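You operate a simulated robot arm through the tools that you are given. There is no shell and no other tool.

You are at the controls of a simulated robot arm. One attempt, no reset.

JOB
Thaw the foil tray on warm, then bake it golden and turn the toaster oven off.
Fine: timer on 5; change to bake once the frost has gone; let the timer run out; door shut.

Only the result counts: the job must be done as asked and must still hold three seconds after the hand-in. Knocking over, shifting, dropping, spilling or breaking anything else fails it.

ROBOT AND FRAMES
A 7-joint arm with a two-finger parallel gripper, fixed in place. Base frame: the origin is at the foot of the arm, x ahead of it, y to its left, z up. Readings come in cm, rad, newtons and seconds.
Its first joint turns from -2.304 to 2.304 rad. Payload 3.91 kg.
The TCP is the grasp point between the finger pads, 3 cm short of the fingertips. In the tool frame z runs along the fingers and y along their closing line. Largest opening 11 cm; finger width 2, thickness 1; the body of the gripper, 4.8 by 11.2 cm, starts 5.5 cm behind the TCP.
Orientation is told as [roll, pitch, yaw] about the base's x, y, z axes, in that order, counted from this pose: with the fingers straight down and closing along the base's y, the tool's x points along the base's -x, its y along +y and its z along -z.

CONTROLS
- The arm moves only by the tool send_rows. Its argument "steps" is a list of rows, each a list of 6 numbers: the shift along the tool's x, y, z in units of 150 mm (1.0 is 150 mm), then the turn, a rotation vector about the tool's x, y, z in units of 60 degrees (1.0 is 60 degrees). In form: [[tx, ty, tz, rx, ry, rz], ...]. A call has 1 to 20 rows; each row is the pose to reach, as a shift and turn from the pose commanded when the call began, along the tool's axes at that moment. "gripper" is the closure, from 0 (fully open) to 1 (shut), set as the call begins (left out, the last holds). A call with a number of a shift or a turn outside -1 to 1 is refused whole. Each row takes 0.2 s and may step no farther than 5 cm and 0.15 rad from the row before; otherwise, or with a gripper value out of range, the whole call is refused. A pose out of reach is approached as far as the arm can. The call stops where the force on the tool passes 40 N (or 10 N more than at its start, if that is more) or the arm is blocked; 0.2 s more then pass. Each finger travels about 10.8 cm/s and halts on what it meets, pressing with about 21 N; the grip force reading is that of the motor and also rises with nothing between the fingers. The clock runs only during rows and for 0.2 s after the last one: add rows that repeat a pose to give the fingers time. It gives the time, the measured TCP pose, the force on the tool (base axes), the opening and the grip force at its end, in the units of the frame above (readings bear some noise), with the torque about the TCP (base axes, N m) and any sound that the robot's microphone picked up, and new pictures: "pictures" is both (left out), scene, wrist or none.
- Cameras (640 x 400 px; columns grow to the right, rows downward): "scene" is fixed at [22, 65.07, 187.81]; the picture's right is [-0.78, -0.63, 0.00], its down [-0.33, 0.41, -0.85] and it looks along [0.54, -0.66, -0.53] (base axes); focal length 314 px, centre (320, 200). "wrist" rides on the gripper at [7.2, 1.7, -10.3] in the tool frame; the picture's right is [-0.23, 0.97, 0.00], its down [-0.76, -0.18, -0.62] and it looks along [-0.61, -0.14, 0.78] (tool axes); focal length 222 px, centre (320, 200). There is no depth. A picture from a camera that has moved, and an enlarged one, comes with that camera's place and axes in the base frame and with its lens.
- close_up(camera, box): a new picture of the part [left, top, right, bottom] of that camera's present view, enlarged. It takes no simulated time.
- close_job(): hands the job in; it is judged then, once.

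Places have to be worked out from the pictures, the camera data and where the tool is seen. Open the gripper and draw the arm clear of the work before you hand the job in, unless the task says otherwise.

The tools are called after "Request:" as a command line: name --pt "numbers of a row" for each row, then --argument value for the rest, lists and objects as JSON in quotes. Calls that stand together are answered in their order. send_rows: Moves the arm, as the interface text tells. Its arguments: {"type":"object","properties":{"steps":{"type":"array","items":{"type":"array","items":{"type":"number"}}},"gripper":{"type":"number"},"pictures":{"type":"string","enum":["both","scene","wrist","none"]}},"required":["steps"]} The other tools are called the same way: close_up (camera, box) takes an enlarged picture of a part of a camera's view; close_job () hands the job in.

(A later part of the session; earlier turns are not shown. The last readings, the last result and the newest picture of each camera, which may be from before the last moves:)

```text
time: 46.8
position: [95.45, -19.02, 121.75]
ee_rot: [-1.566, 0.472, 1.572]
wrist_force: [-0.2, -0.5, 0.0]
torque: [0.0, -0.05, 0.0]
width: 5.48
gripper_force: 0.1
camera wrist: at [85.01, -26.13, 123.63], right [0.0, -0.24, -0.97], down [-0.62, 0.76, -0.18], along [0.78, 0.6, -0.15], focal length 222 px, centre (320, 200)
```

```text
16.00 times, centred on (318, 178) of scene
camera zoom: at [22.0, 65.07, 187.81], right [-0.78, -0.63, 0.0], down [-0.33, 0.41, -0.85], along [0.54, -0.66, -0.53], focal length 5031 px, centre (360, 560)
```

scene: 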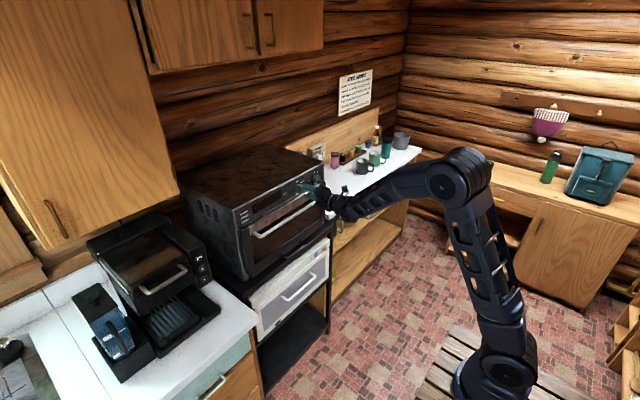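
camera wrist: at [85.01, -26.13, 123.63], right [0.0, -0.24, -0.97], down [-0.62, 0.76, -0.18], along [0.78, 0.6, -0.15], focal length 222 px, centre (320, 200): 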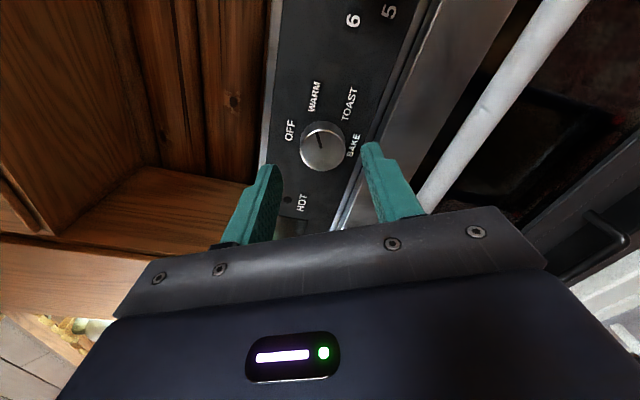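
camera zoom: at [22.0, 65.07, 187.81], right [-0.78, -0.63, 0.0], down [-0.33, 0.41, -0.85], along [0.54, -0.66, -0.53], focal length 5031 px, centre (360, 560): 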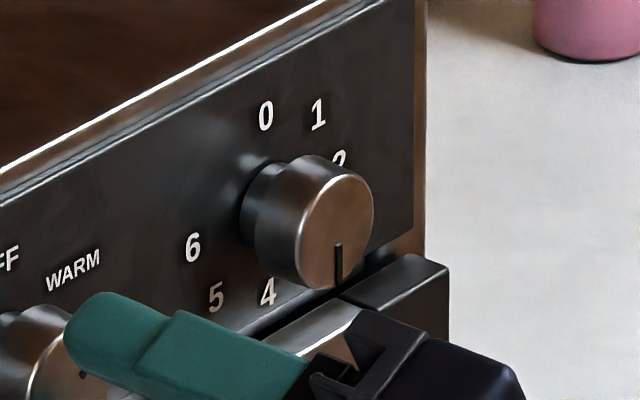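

The timer is now about 180°, running near 6.5°/s. The OVEN socket works out at x≈142, which is out of reach, so its power must already be on. I'll check whether the door is actually shut, and look closer at the lamp and the glass.

Request:
close_up --camera "scene" --box '[235, 205, 285, 285]'

Request:
close_up --camera "scene" --box '[300, 175, 335, 235]'

Request:
close_up --camera "scene" --box '[270, 170, 310, 200]'

Request:
close_up --camera "wrist" --box '[460, 40, 640, 180]'

```text
5.00 times, centred on (260, 245) of scene
camera zoom: at [22.0, 65.07, 187.81], right [-0.78, -0.63, 0.0], down [-0.33, 0.41, -0.85], along [0.54, -0.66, -0.53], focal length 1572 px, centre (620, -25)
```

zoom: 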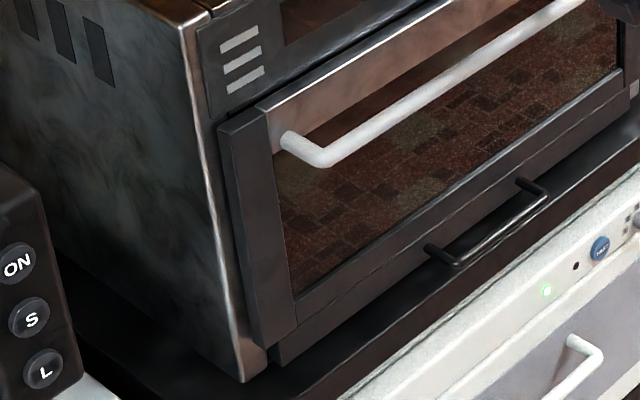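

```text
6.67 times, centred on (318, 205) of scene
camera zoom: at [22.0, 65.07, 187.81], right [-0.78, -0.63, 0.0], down [-0.33, 0.41, -0.85], along [0.54, -0.66, -0.53], focal length 2096 px, centre (337, 167)
```

zoom: 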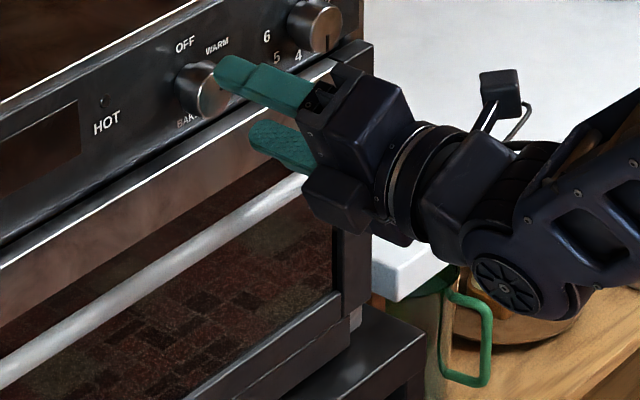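

```text
13.33 times, centred on (290, 185) of scene
camera zoom: at [22.0, 65.07, 187.81], right [-0.78, -0.63, 0.0], down [-0.33, 0.41, -0.85], along [0.54, -0.66, -0.53], focal length 4193 px, centre (720, 400)
```

zoom: 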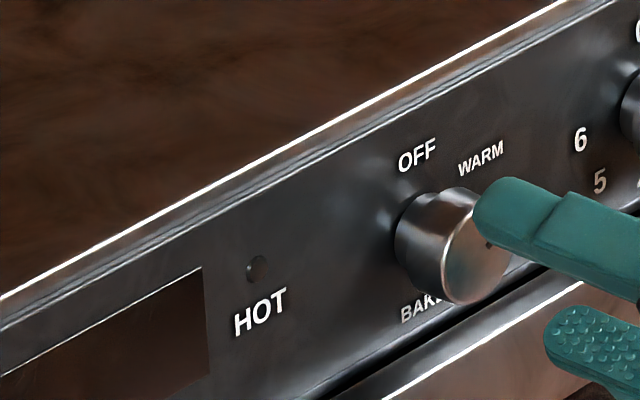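

```text
2.86 times, centred on (550, 110) of wrist
camera zoom: at [85.01, -26.13, 123.63], right [0.0, -0.24, -0.97], down [-0.62, 0.76, -0.18], along [0.78, 0.6, -0.15], focal length 635 px, centre (-337, 457)
```

zoom: 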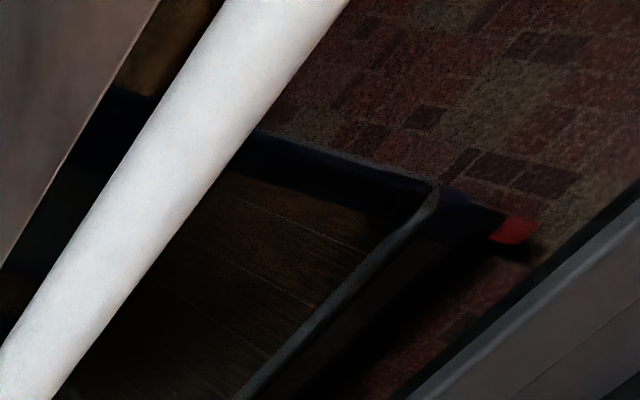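

The door looks properly shut. I'll use the waiting time to close in on the mode knob with a narrower opening, then check again for any glow.

Request:
send_rows --gripper 0.59 --pt "0 0 0.05 0 0 0" --pt "0 0 0.1 0 0 0" --pt "0 0 0.15 0 0 0" --pt "0 0 0.15 0 0 0" --pictures "both"

Request:
close_up --camera "wrist" --box '[420, 0, 640, 200]'

Request:
close_up --camera "scene" --box '[240, 165, 330, 270]'

Request:
close_up --camera "wrist" --box '[230, 60, 430, 240]'

```text
time: 47.8
position: [97.56, -19.01, 121.7]
ee_rot: [-1.566, 0.467, 1.573]
wrist_force: [-1.0, -0.2, 0.4]
torque: [0.01, 0.0, -0.01]
width: 4.52
gripper_force: 0.1
camera wrist: at [87.25, -26.16, 123.56], right [0.0, -0.24, -0.97], down [-0.62, 0.76, -0.18], along [0.78, 0.6, -0.15], focal length 222 px, centre (320, 200)
```

scene: 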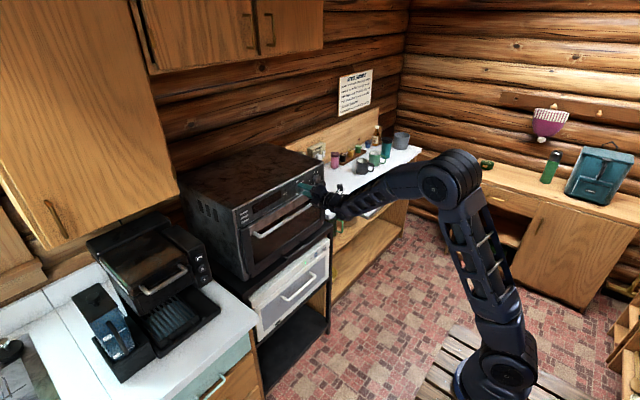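
wrist: 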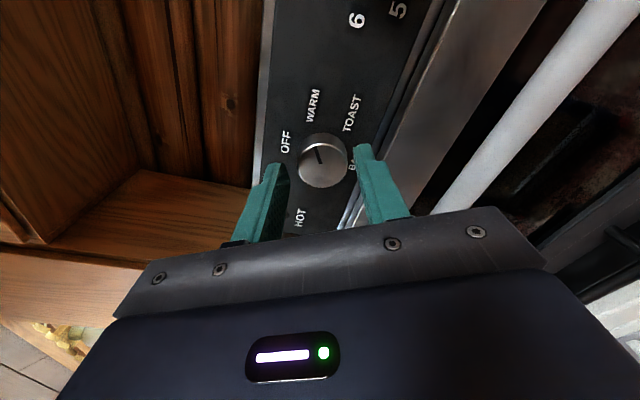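

```text
2.00 times, centred on (530, 100) of wrist
camera zoom: at [87.25, -26.16, 123.56], right [0.0, -0.24, -0.97], down [-0.62, 0.76, -0.18], along [0.78, 0.6, -0.15], focal length 444 px, centre (-100, 400)
```

zoom: 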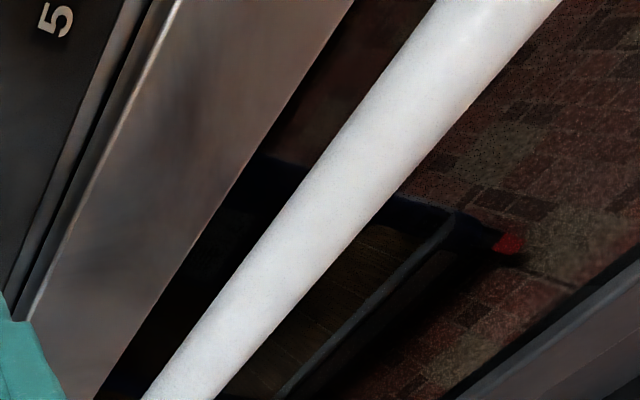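

```text
3.81 times, centred on (285, 218) of scene
camera zoom: at [22.0, 65.07, 187.81], right [-0.78, -0.63, 0.0], down [-0.33, 0.41, -0.85], along [0.54, -0.66, -0.53], focal length 1198 px, centre (453, 133)
```

zoom: 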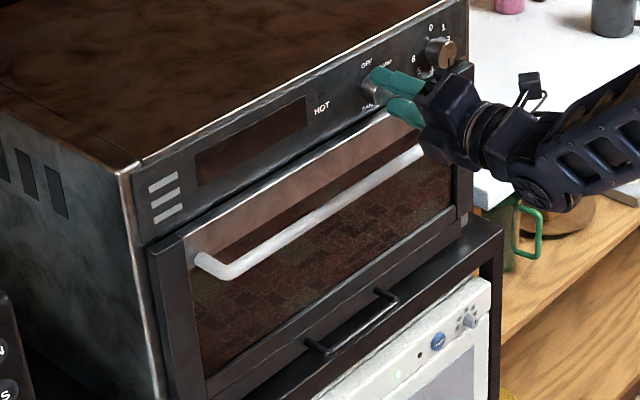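

```text
2.22 times, centred on (330, 150) of wrist
camera zoom: at [87.25, -26.16, 123.56], right [0.0, -0.24, -0.97], down [-0.62, 0.76, -0.18], along [0.78, 0.6, -0.15], focal length 494 px, centre (298, 311)
```

zoom: 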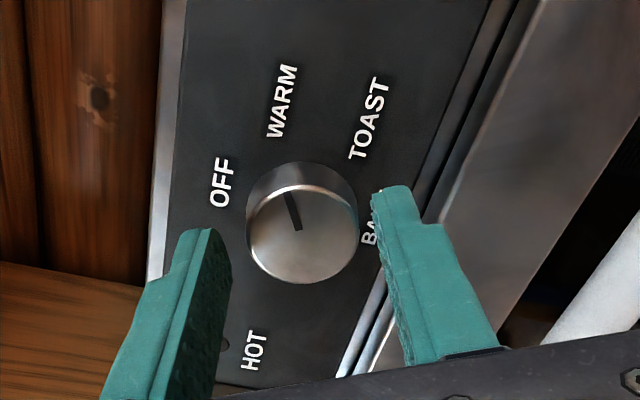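

The pointer reads about 60° (WARM) and the timer is counting, yet nothing of the inside shows through the glass. The only sure way to see the tray is to open the door briefly. The handle bar is at about (97.1, z 114.0), so I'll go grip it with the fingers above and below.

Request:
send_rows --pt "0 0 -0.25 0 0 0" --pt "0 0 -0.433 0 0 0.14" --pt "-0.077 0.153 -0.433 0 0 0.28" --pt "-0.154 0.306 -0.433 0 0 0.42" --pt "-0.231 0.458 -0.433 0 0 0.447" --pt "-0.231 0.458 -0.26 0 0 0.447" --pt "-0.231 0.458 -0.13 0 0 0.447" --pictures "both"

Request:
close_up --camera "wrist" --box '[220, 60, 440, 240]'

Request:
close_up --camera "scene" --box '[240, 165, 350, 265]'

```text
time: 49.4
position: [95.43, -19.0, 113.95]
ee_rot: [-1.568, -0.001, 1.571]
wrist_force: [-0.3, 0.3, 0.3]
torque: [0.01, 0.0, 0.01]
width: 4.54
gripper_force: 0.2
camera wrist: at [85.05, -26.12, 112.36], right [0.0, 0.23, -0.97], down [-0.62, 0.76, 0.18], along [0.78, 0.61, 0.14], focal length 222 px, centre (320, 200)
```

scene: 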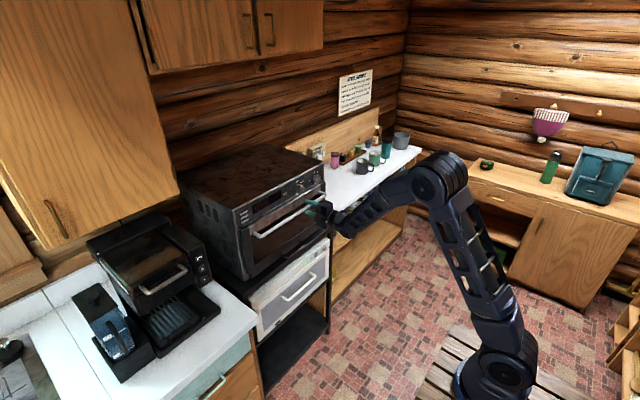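
wrist: 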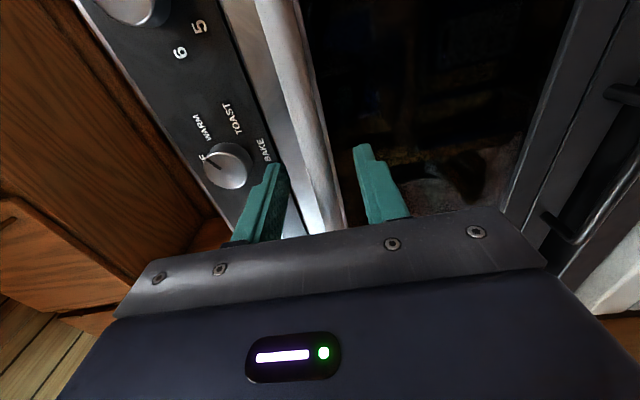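

```text
2.22 times, centred on (330, 150) of wrist
camera zoom: at [85.05, -26.12, 112.36], right [0.0, 0.23, -0.97], down [-0.62, 0.76, 0.18], along [0.78, 0.61, 0.14], focal length 494 px, centre (298, 311)
```

zoom: 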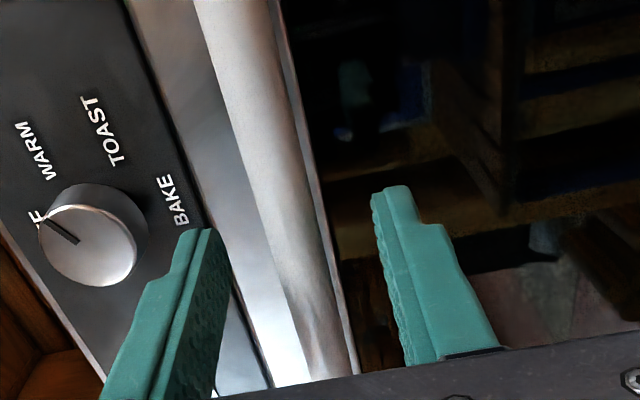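

```text
4.00 times, centred on (295, 215) of scene
camera zoom: at [22.0, 65.07, 187.81], right [-0.78, -0.63, 0.0], down [-0.33, 0.41, -0.85], along [0.54, -0.66, -0.53], focal length 1258 px, centre (420, 140)
```

zoom: 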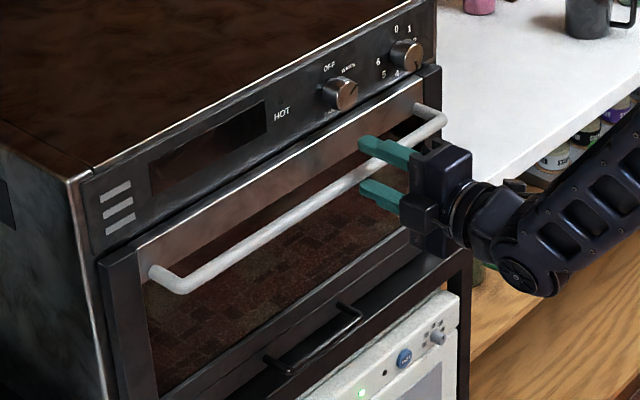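

The bar is centred between the fingers. I'll close on it and pull the first few degrees along the door's arc to feel whether it swings.

Request:
send_rows --gripper 1.0 --pt "0 0 0 0 0 0" --pt "0 0 0 0 0 0" --pt "0 0.029 -0.095 0 0 0" --pt "0 0.065 -0.187 0 0 0" --pictures "scene"

Request:
close_up --camera "scene" --box '[240, 165, 350, 265]'

```text
time: 50.4
position: [92.79, -18.97, 113.04]
ee_rot: [-1.566, 0.002, 1.572]
wrist_force: [2.4, 7.2, 0.4]
torque: [0.08, -0.14, 0.07]
width: 1.48
gripper_force: 44.2
```

scene: 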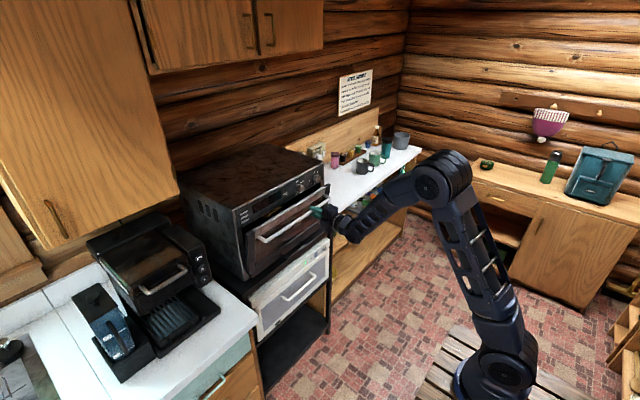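

```text
4.00 times, centred on (295, 215) of scene
camera zoom: at [22.0, 65.07, 187.81], right [-0.78, -0.63, 0.0], down [-0.33, 0.41, -0.85], along [0.54, -0.66, -0.53], focal length 1258 px, centre (420, 140)
```

zoom: 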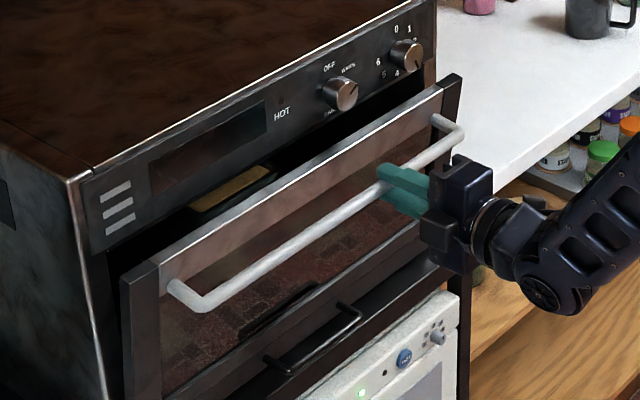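

The door swings easily and something yellowish shows inside. I'll enlarge that gap.

Request:
close_up --camera "scene" --box '[265, 190, 320, 225]'

Request:
send_rows --pt "0 0.045 -0.088 0 0 0" --pt "0 0.097 -0.173 0 0 0" --pt "0 0.156 -0.252 0 0 0" --pt "0 0.222 -0.326 0 0 0" --pictures "both"

Request:
close_up --camera "scene" --box '[240, 165, 350, 265]'

Request:
close_up --camera "scene" --box '[260, 190, 320, 230]'

```text
11.43 times, centred on (292, 208) of scene
camera zoom: at [22.0, 65.07, 187.81], right [-0.78, -0.63, 0.0], down [-0.33, 0.41, -0.85], along [0.54, -0.66, -0.53], focal length 3594 px, centre (634, 114)
```

zoom: 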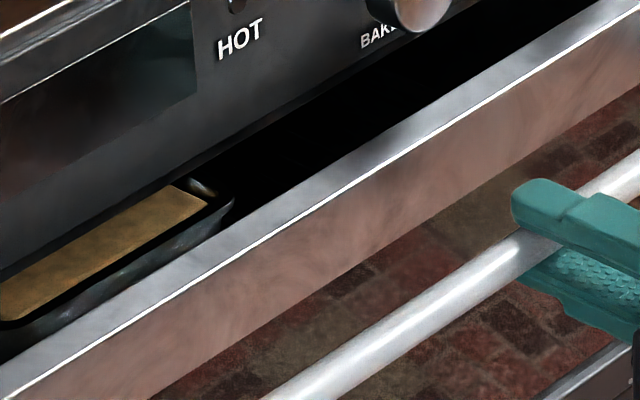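

```text
time: 51.4
position: [87.95, -18.95, 110.02]
ee_rot: [-1.568, 0.0, 1.571]
wrist_force: [-9.6, 12.4, 15.3]
torque: [0.12, -0.53, 0.2]
width: 1.46
gripper_force: 44.9
camera wrist: at [77.53, -26.15, 108.39], right [0.0, 0.23, -0.97], down [-0.62, 0.76, 0.18], along [0.78, 0.61, 0.14], focal length 222 px, centre (320, 200)
```

scene: 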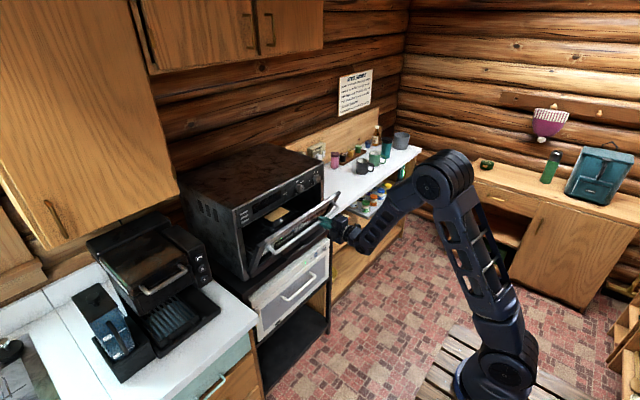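
wrist: 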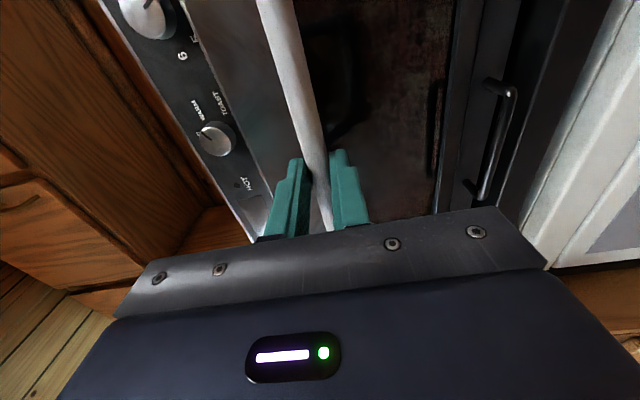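

```text
4.00 times, centred on (295, 215) of scene
camera zoom: at [22.0, 65.07, 187.81], right [-0.78, -0.63, 0.0], down [-0.33, 0.41, -0.85], along [0.54, -0.66, -0.53], focal length 1258 px, centre (420, 140)
```

zoom: 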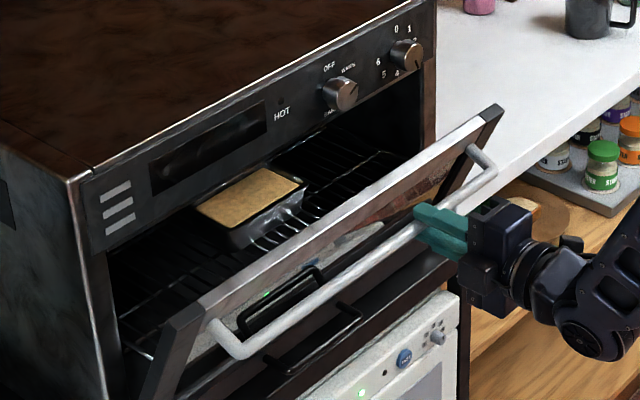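

```text
10.00 times, centred on (290, 210) of scene
camera zoom: at [22.0, 65.07, 187.81], right [-0.78, -0.63, 0.0], down [-0.33, 0.41, -0.85], along [0.54, -0.66, -0.53], focal length 3145 px, centre (620, 100)
```

zoom: 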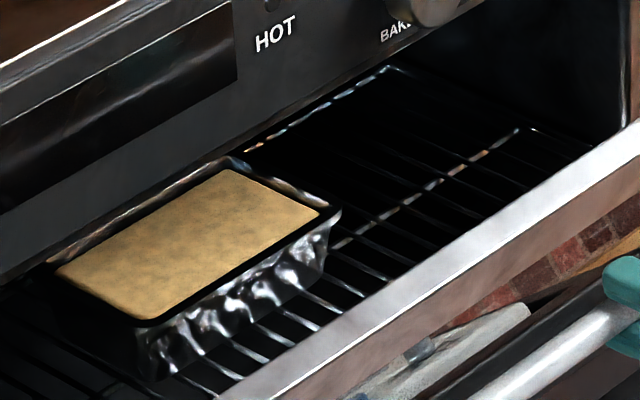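

The foil tray is inside, and its contents look tan with no white frost. I'll enlarge the tray and the timer further before deciding.

Request:
close_up --camera "scene" --box '[262, 200, 296, 230]'

Request:
close_up --camera "scene" --box '[305, 165, 330, 190]'

Request:
close_up --camera "scene" --box '[280, 165, 330, 200]'

```text
13.33 times, centred on (279, 215) of scene
camera zoom: at [22.0, 65.07, 187.81], right [-0.78, -0.63, 0.0], down [-0.33, 0.41, -0.85], along [0.54, -0.66, -0.53], focal length 4193 px, centre (867, 0)
```

zoom: 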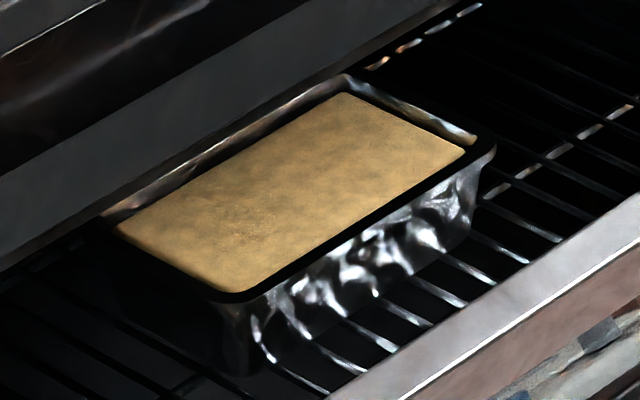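

```text
16.00 times, centred on (318, 178) of scene
camera zoom: at [22.0, 65.07, 187.81], right [-0.78, -0.63, 0.0], down [-0.33, 0.41, -0.85], along [0.54, -0.66, -0.53], focal length 5031 px, centre (360, 560)
```

zoom: 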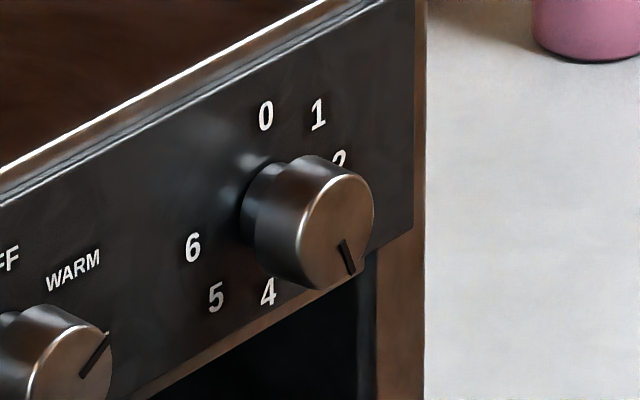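

```text
11.43 times, centred on (305, 182) of scene
camera zoom: at [22.0, 65.07, 187.81], right [-0.78, -0.63, 0.0], down [-0.33, 0.41, -0.85], along [0.54, -0.66, -0.53], focal length 3594 px, centre (491, 400)
```

zoom: 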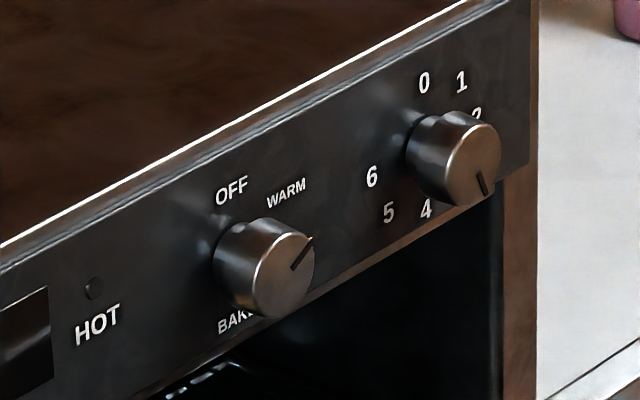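

No frost is visible and the timer is near 157°. I'll swing the door shut along the same arc, then go straight to the mode knob to change to BAKE.

Request:
send_rows --pt "0 -0.066 0.074 0 0 0" --pt "0 -0.177 0.238 0 0 0" --pt "0 -0.222 0.326 0 0 0" --pt "0 -0.258 0.418 0 0 0" --pt "0 -0.287 0.513 0 0 0" --pt "0 -0.287 0.523 0 0 0" --pictures "both"

Request:
close_up --camera "scene" --box '[240, 165, 350, 265]'

```text
time: 52.8
position: [95.68, -19.01, 114.0]
ee_rot: [-1.563, 0.001, 1.569]
wrist_force: [-33.1, 6.0, -10.8]
torque: [0.05, 0.16, 0.06]
width: 1.48
gripper_force: 45.1
camera wrist: at [85.27, -26.21, 112.39], right [-0.01, 0.23, -0.97], down [-0.62, 0.76, 0.18], along [0.78, 0.61, 0.14], focal length 222 px, centre (320, 200)
```

scene: 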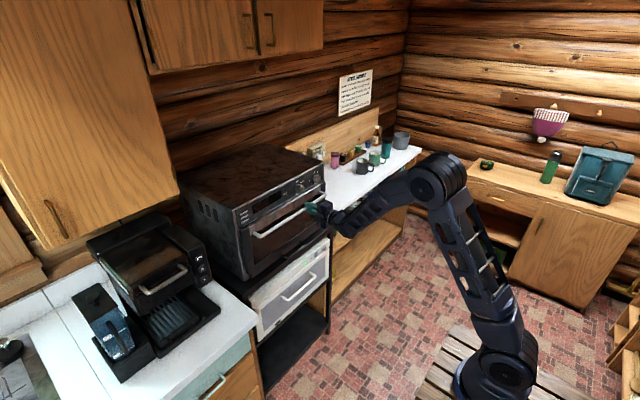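
wrist: 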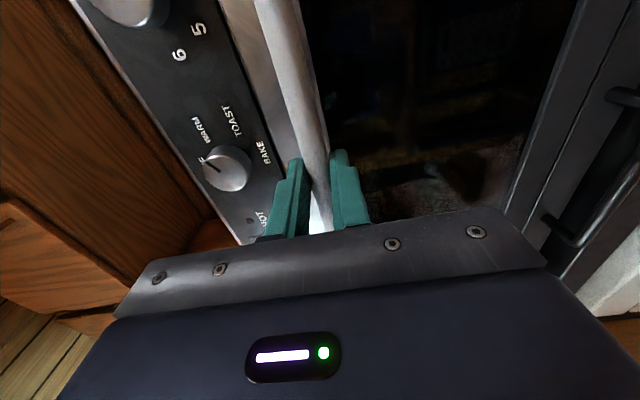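

```text
4.00 times, centred on (295, 215) of scene
camera zoom: at [22.0, 65.07, 187.81], right [-0.78, -0.63, 0.0], down [-0.33, 0.41, -0.85], along [0.54, -0.66, -0.53], focal length 1258 px, centre (420, 140)
```

zoom: 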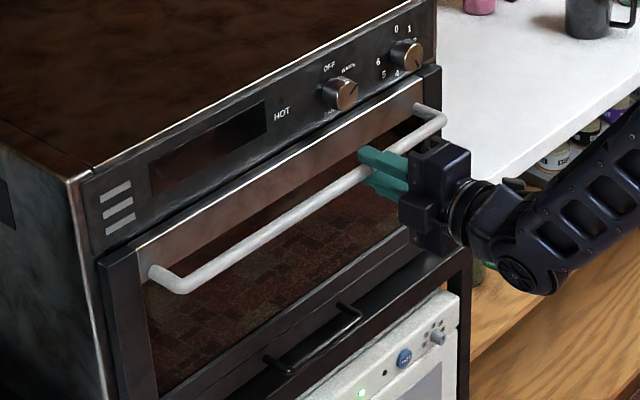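

The door is back against the body with the bar at its original place. I'll release, back clear of the bar, rise to the mode knob at φ=-90°, and move in.

Request:
send_rows --gripper 0.59 --pt "0 0 0 0 0 0" --pt "0 0 -0.27 0 0 0" --pt "0 -0.25 -0.27 0 0 0" --pt "0.003 -0.511 -0.27 0 0 0" --pt "0.003 -0.511 0.0 0 0 0" --pt "0.003 -0.511 0.12 0 0 0" --pt "0.003 -0.511 0.175 0 0 0" --pictures "both"

Request:
close_up --camera "wrist" --box '[230, 60, 430, 240]'

Request:
close_up --camera "scene" --box '[305, 165, 330, 190]'

Request:
close_up --camera "scene" --box '[240, 165, 350, 265]'

```text
time: 54.4
position: [98.26, -19.21, 121.76]
ee_rot: [-1.568, 0.002, 1.569]
wrist_force: [-0.2, 0.5, -0.5]
torque: [-0.02, 0.0, -0.04]
width: 4.51
gripper_force: 0.1
camera wrist: at [87.91, -26.28, 120.09], right [0.0, 0.23, -0.97], down [-0.62, 0.76, 0.18], along [0.78, 0.61, 0.14], focal length 222 px, centre (320, 200)
```

scene: 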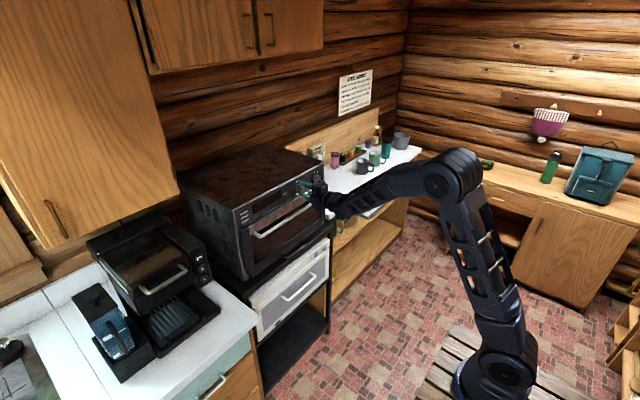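
wrist: 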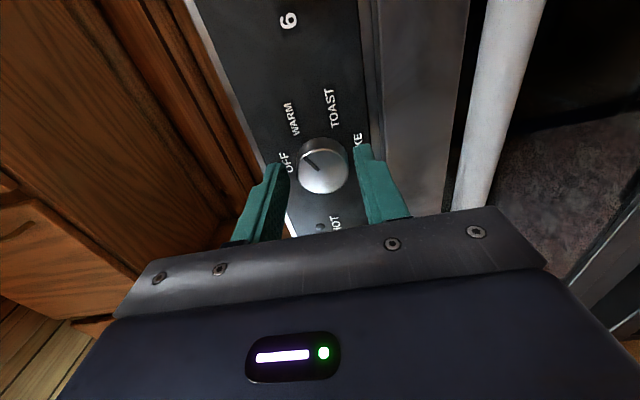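

```text
2.22 times, centred on (330, 150) of wrist
camera zoom: at [87.91, -26.28, 120.09], right [0.0, 0.23, -0.97], down [-0.62, 0.76, 0.18], along [0.78, 0.61, 0.14], focal length 494 px, centre (298, 311)
```

zoom: 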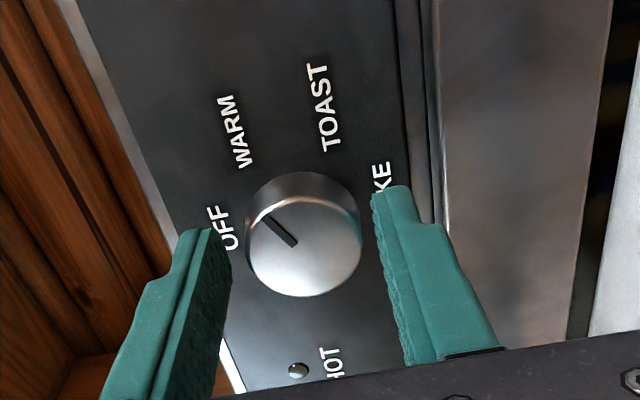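

```text
16.00 times, centred on (318, 178) of scene
camera zoom: at [22.0, 65.07, 187.81], right [-0.78, -0.63, 0.0], down [-0.33, 0.41, -0.85], along [0.54, -0.66, -0.53], focal length 5031 px, centre (360, 560)
```

zoom: 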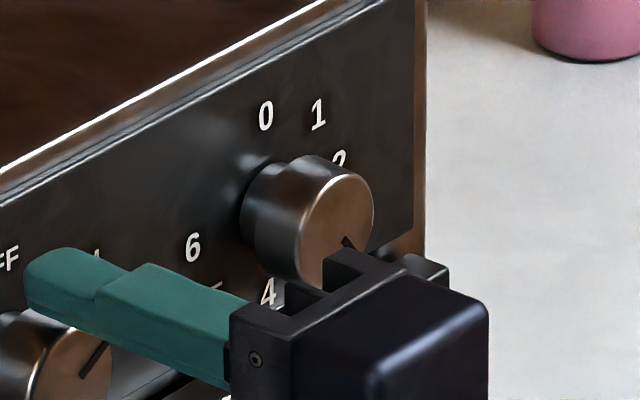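

```text
4.00 times, centred on (295, 215) of scene
camera zoom: at [22.0, 65.07, 187.81], right [-0.78, -0.63, 0.0], down [-0.33, 0.41, -0.85], along [0.54, -0.66, -0.53], focal length 1258 px, centre (420, 140)
```

zoom: 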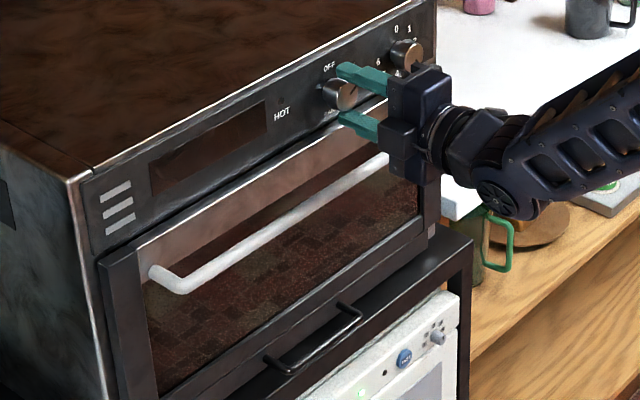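

The knob is centred and the pointer is still on WARM. I'll grip and turn the first 60° toward BAKE.

Request:
send_rows --gripper 1.0 --pt "0 0 0 0 0 0" --pt "0 0 0 0 0 0" --pt "0 0 0 0 0 0.1429" --pt "0 0 0 0 0 0.2857" --pt "0 0 0 0 0 0.4286" --pt "0 0 0 0 0 0.5714" --pt "0 0 0 0 0 0.7143" --pt "0 0 0 0 0 0.8571" --pt "0 0 0 0 0 1.0" --pictures "wrist"

```text
time: 56.0
position: [98.3, -19.07, 121.49]
ee_rot: [-1.558, -0.757, 1.562]
wrist_force: [-9.0, 0.7, 1.4]
torque: [-0.03, -0.19, 0.24]
width: 3.51
gripper_force: 45.2
stopped in row 8: the force on the tool passed its limit at 42 N (the readings are from after the stop); the commanded pose is now the measured one
camera wrist: at [87.89, -23.1, 115.42], right [0.0, 0.83, -0.55], down [-0.62, 0.43, 0.66], along [0.79, 0.34, 0.51], focal length 222 px, centre (320, 200)
```

wrist: 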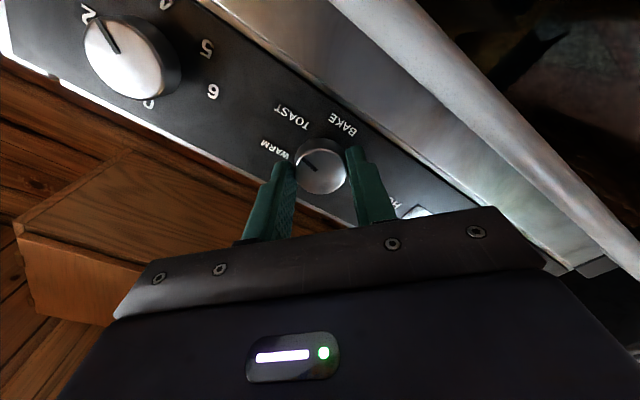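

The force limit stopped the turn about 43° in, with the pointer near 103°. The forces are relieved now, so I'll nudge the centre slightly and continue turning 60°.

Request:
send_rows --pt "-0.003 -0.006 0 0 0 0.125" --pt "-0.003 -0.006 0 0 0 0.25" --pt "-0.003 -0.006 0 0 0 0.375" --pt "-0.003 -0.006 0 0 0 0.5" --pt "-0.003 -0.006 0 0 0 0.625" --pt "-0.003 -0.006 0 0 0 0.75" --pt "-0.003 -0.006 0 0 0 0.875" --pt "-0.003 -0.006 0 0 0 1.0" --pictures "none"

```text
time: 57.8
position: [98.29, -19.03, 121.55]
ee_rot: [1.525, -1.335, -1.528]
wrist_force: [-24.4, 14.5, -19.1]
torque: [-0.03, 1.04, 0.44]
width: 3.5
gripper_force: 44.8
```

The pointer is near 163°. I'll turn the remaining 17° to BAKE with a small centring shift.

Request:
send_rows --pt "0.008 0.004 -0.007 0 0 0.1" --pt "0.008 0.004 -0.007 0 0 0.2" --pt "0.008 0.004 -0.007 0 0 0.28" --pictures "both"

Request:
close_up --camera "wrist" --box '[230, 70, 430, 230]'

Request:
close_up --camera "scene" --box '[240, 165, 350, 265]'

Request:
close_up --camera "scene" --box '[280, 165, 330, 200]'

```text
time: 58.6
position: [98.27, -19.05, 121.6]
ee_rot: [1.558, -1.044, -1.558]
wrist_force: [20.9, 11.2, -7.8]
torque: [0.02, 0.62, 0.57]
width: 3.47
gripper_force: 45.2
camera wrist: at [87.93, -13.78, 116.2], right [0.0, 0.73, 0.69], down [-0.62, -0.54, 0.57], along [0.79, -0.43, 0.45], focal length 222 px, centre (320, 200)
```

scene: 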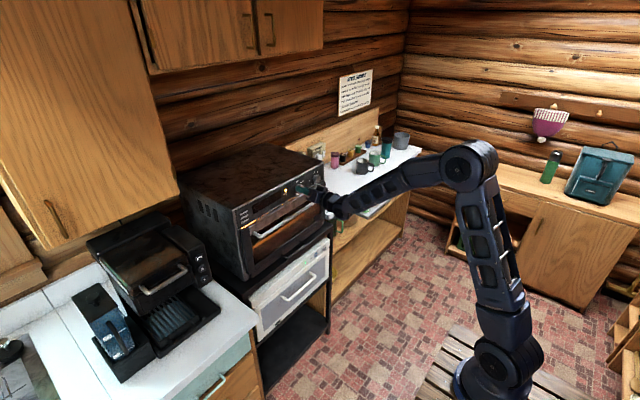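
wrist: 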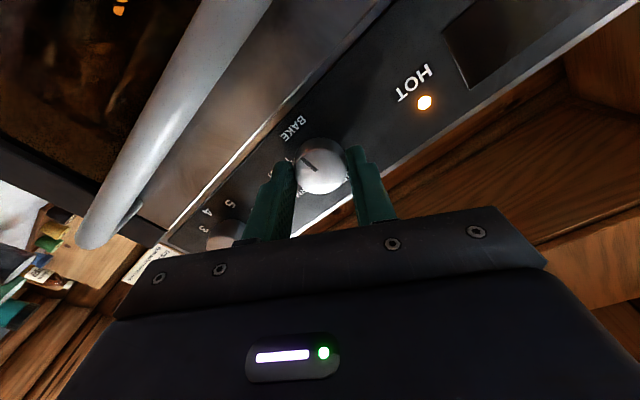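

```text
2.50 times, centred on (330, 150) of wrist
camera zoom: at [87.93, -13.78, 116.2], right [0.0, 0.73, 0.69], down [-0.62, -0.54, 0.57], along [0.79, -0.43, 0.45], focal length 555 px, centre (295, 325)
```

zoom: 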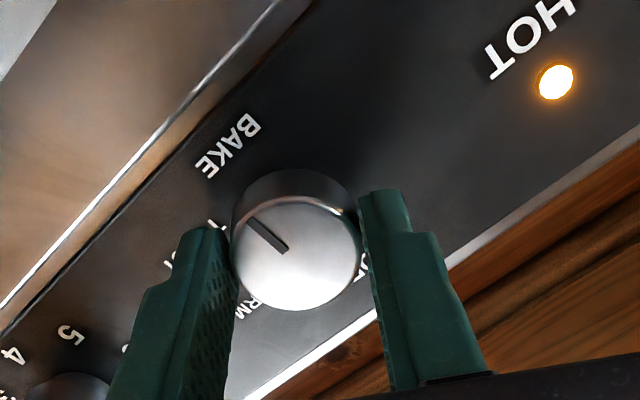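

```text
4.00 times, centred on (295, 215) of scene
camera zoom: at [22.0, 65.07, 187.81], right [-0.78, -0.63, 0.0], down [-0.33, 0.41, -0.85], along [0.54, -0.66, -0.53], focal length 1258 px, centre (420, 140)
```

zoom: 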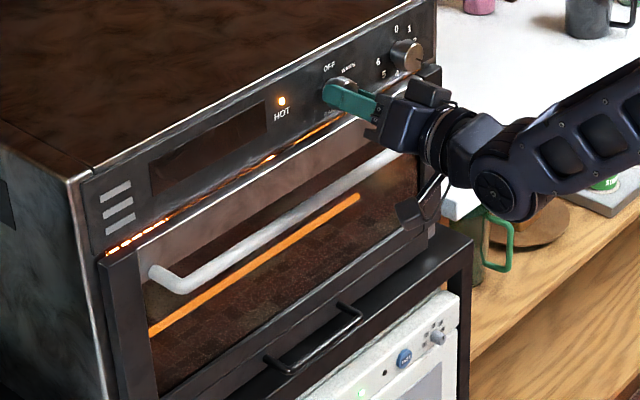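

```text
11.43 times, centred on (305, 182) of scene
camera zoom: at [22.0, 65.07, 187.81], right [-0.78, -0.63, 0.0], down [-0.33, 0.41, -0.85], along [0.54, -0.66, -0.53], focal length 3594 px, centre (491, 400)
```

zoom: 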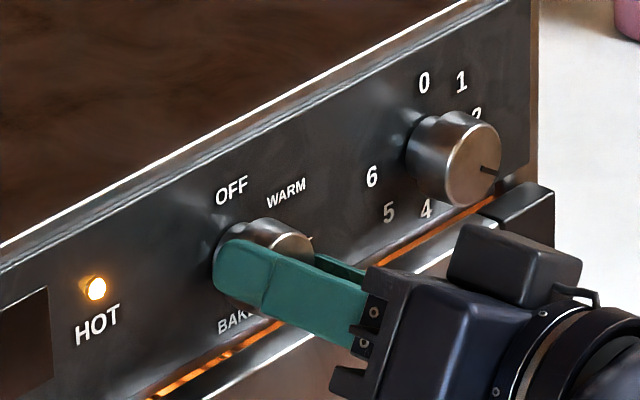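

BAKE is set, with the pointer at about 179°; the HOT lamp is lit and the elements glow. The timer is near 121°, running about 5.3°/s, so roughly 23 s remain. I'll release, back off, and roll to φ=+90° ready for the turn to OFF.

Request:
send_rows --gripper 0.59 --pt "0 0 0 0 0 0" --pt "0 0 -0.1 0 0 0" --pt "0 0 -0.25 0 0 0.1" --pt "0 0 -0.25 0 0 0.24" --pt "0 0 -0.25 0 0 0.38" --pt "0 0 -0.25 0 0 0.52" --pt "0 0 -0.25 0 0 0.66" --pt "0 0 -0.25 0 0 0.8" --pt "0 0 -0.25 0 0 0.94" --pt "0 0 -0.25 0 0 1.0" --pictures "both"

Request:
close_up --camera "scene" --box '[240, 165, 350, 265]'

Request:
close_up --camera "scene" --box '[280, 165, 330, 200]'

Request:
close_up --camera "wrist" --box '[0, 0, 300, 200]'

```text
time: 60.8
position: [94.43, -18.89, 121.53]
ee_rot: [1.562, 0.005, -1.571]
wrist_force: [-0.1, -0.2, 0.3]
torque: [-0.02, 0.01, -0.02]
width: 4.5
gripper_force: 0.0
camera wrist: at [84.15, -11.7, 123.36], right [0.01, -0.23, 0.97], down [-0.62, -0.76, -0.18], along [0.78, -0.61, -0.15], focal length 222 px, centre (320, 200)
```

scene: 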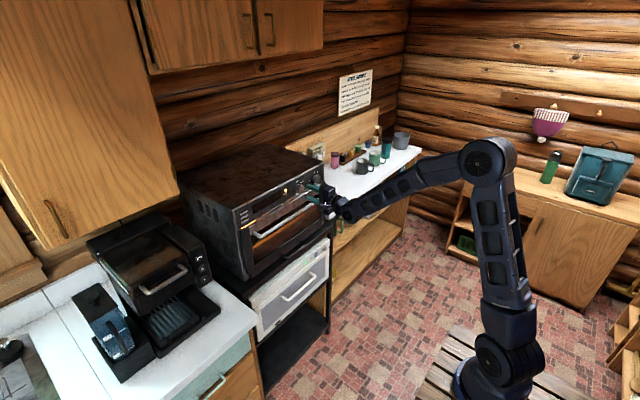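
wrist: 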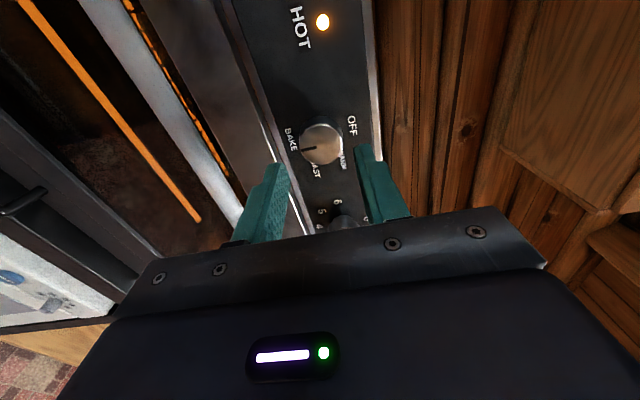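

```text
4.00 times, centred on (295, 215) of scene
camera zoom: at [22.0, 65.07, 187.81], right [-0.78, -0.63, 0.0], down [-0.33, 0.41, -0.85], along [0.54, -0.66, -0.53], focal length 1258 px, centre (420, 140)
```

zoom: 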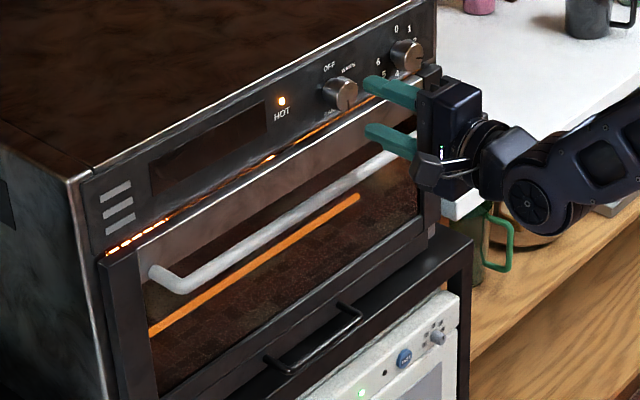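

```text
11.43 times, centred on (305, 182) of scene
camera zoom: at [22.0, 65.07, 187.81], right [-0.78, -0.63, 0.0], down [-0.33, 0.41, -0.85], along [0.54, -0.66, -0.53], focal length 3594 px, centre (491, 400)
```

zoom: 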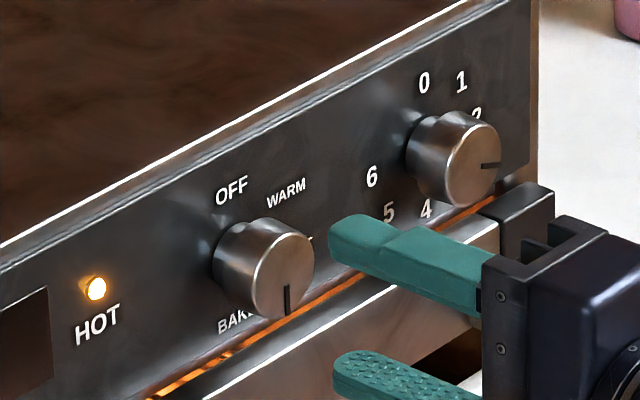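

```text
2.00 times, centred on (150, 100) of wrist
camera zoom: at [84.15, -11.7, 123.36], right [0.01, -0.23, 0.97], down [-0.62, -0.76, -0.18], along [0.78, -0.61, -0.15], focal length 444 px, centre (660, 400)
```

zoom: 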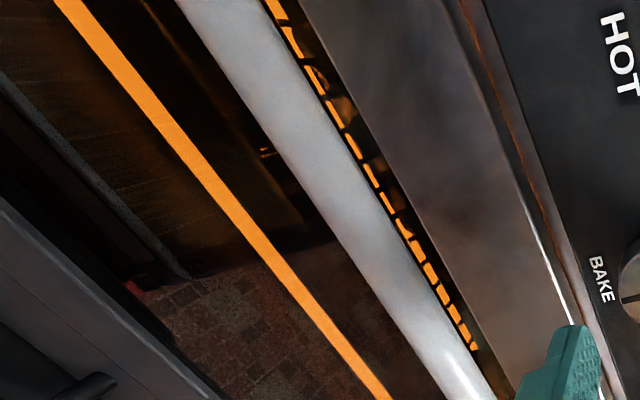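

The pointer is on BAKE and the timer reads about 113°. The door handle is exactly where it was before opening, so the door is shut. I'll wait and watch.

Request:
send_rows --pt "0 0 0 0 0 0" --pt "0 0 0 0 0 0" --pt "0 0 0 0 0 0" --pt "0 0 0 0 0 0" --pt "0 0 0 0 0 0" --pt "0 0 0 0 0 0" --pt "0 0 0 0 0 0" --pt "0 0 0 0 0 0" --pt "0 0 0 0 0 0" --pt "0 0 0 0 0 0" --pt "0 0 0 0 0 0" --pt "0 0 0 0 0 0" --pt "0 0 0 0 0 0" --pt "0 0 0 0 0 0" --pt "0 0 0 0 0 0" --pictures "both"

Request:
close_up --camera "scene" --box '[240, 165, 350, 265]'

Request:
close_up --camera "scene" --box '[280, 165, 330, 200]'

Request:
close_up --camera "wrist" --box '[0, 0, 260, 220]'

```text
time: 64.0
position: [94.56, -19.14, 121.56]
ee_rot: [1.563, 0.005, -1.571]
wrist_force: [0.0, 0.0, -0.3]
torque: [-0.03, -0.02, -0.02]
width: 4.51
gripper_force: 0.1
camera wrist: at [84.15, -11.72, 123.35], right [0.01, -0.23, 0.97], down [-0.63, -0.76, -0.17], along [0.78, -0.61, -0.15], focal length 222 px, centre (320, 200)
```

scene: 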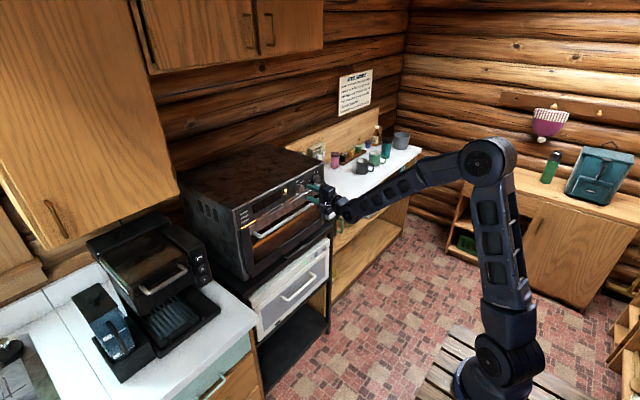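
wrist: 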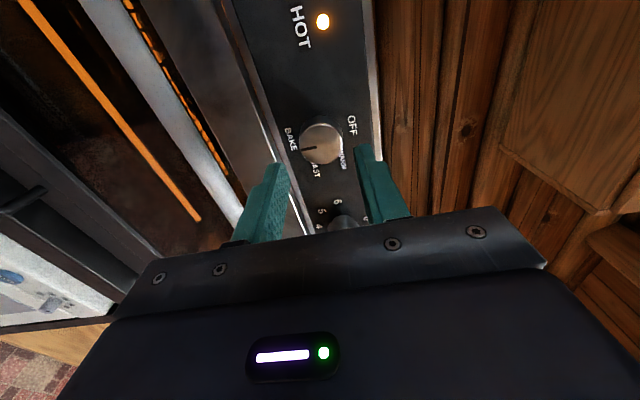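

```text
4.00 times, centred on (295, 215) of scene
camera zoom: at [22.0, 65.07, 187.81], right [-0.78, -0.63, 0.0], down [-0.33, 0.41, -0.85], along [0.54, -0.66, -0.53], focal length 1258 px, centre (420, 140)
```

zoom: 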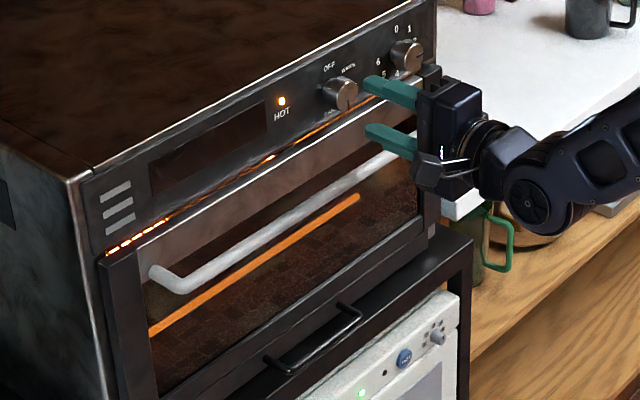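

```text
11.43 times, centred on (305, 182) of scene
camera zoom: at [22.0, 65.07, 187.81], right [-0.78, -0.63, 0.0], down [-0.33, 0.41, -0.85], along [0.54, -0.66, -0.53], focal length 3594 px, centre (491, 400)
```

zoom: 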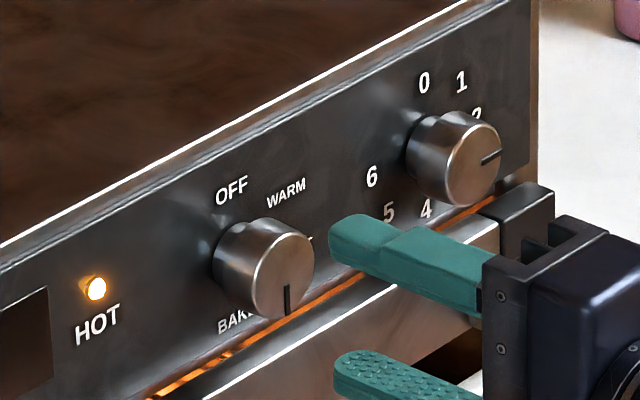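

```text
1.82 times, centred on (130, 110) of wrist
camera zoom: at [84.15, -11.72, 123.35], right [0.01, -0.23, 0.97], down [-0.63, -0.76, -0.17], along [0.78, -0.61, -0.15], focal length 404 px, centre (666, 364)
```

zoom: 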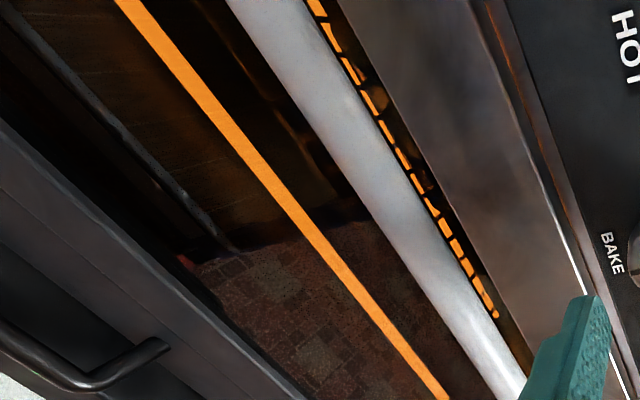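

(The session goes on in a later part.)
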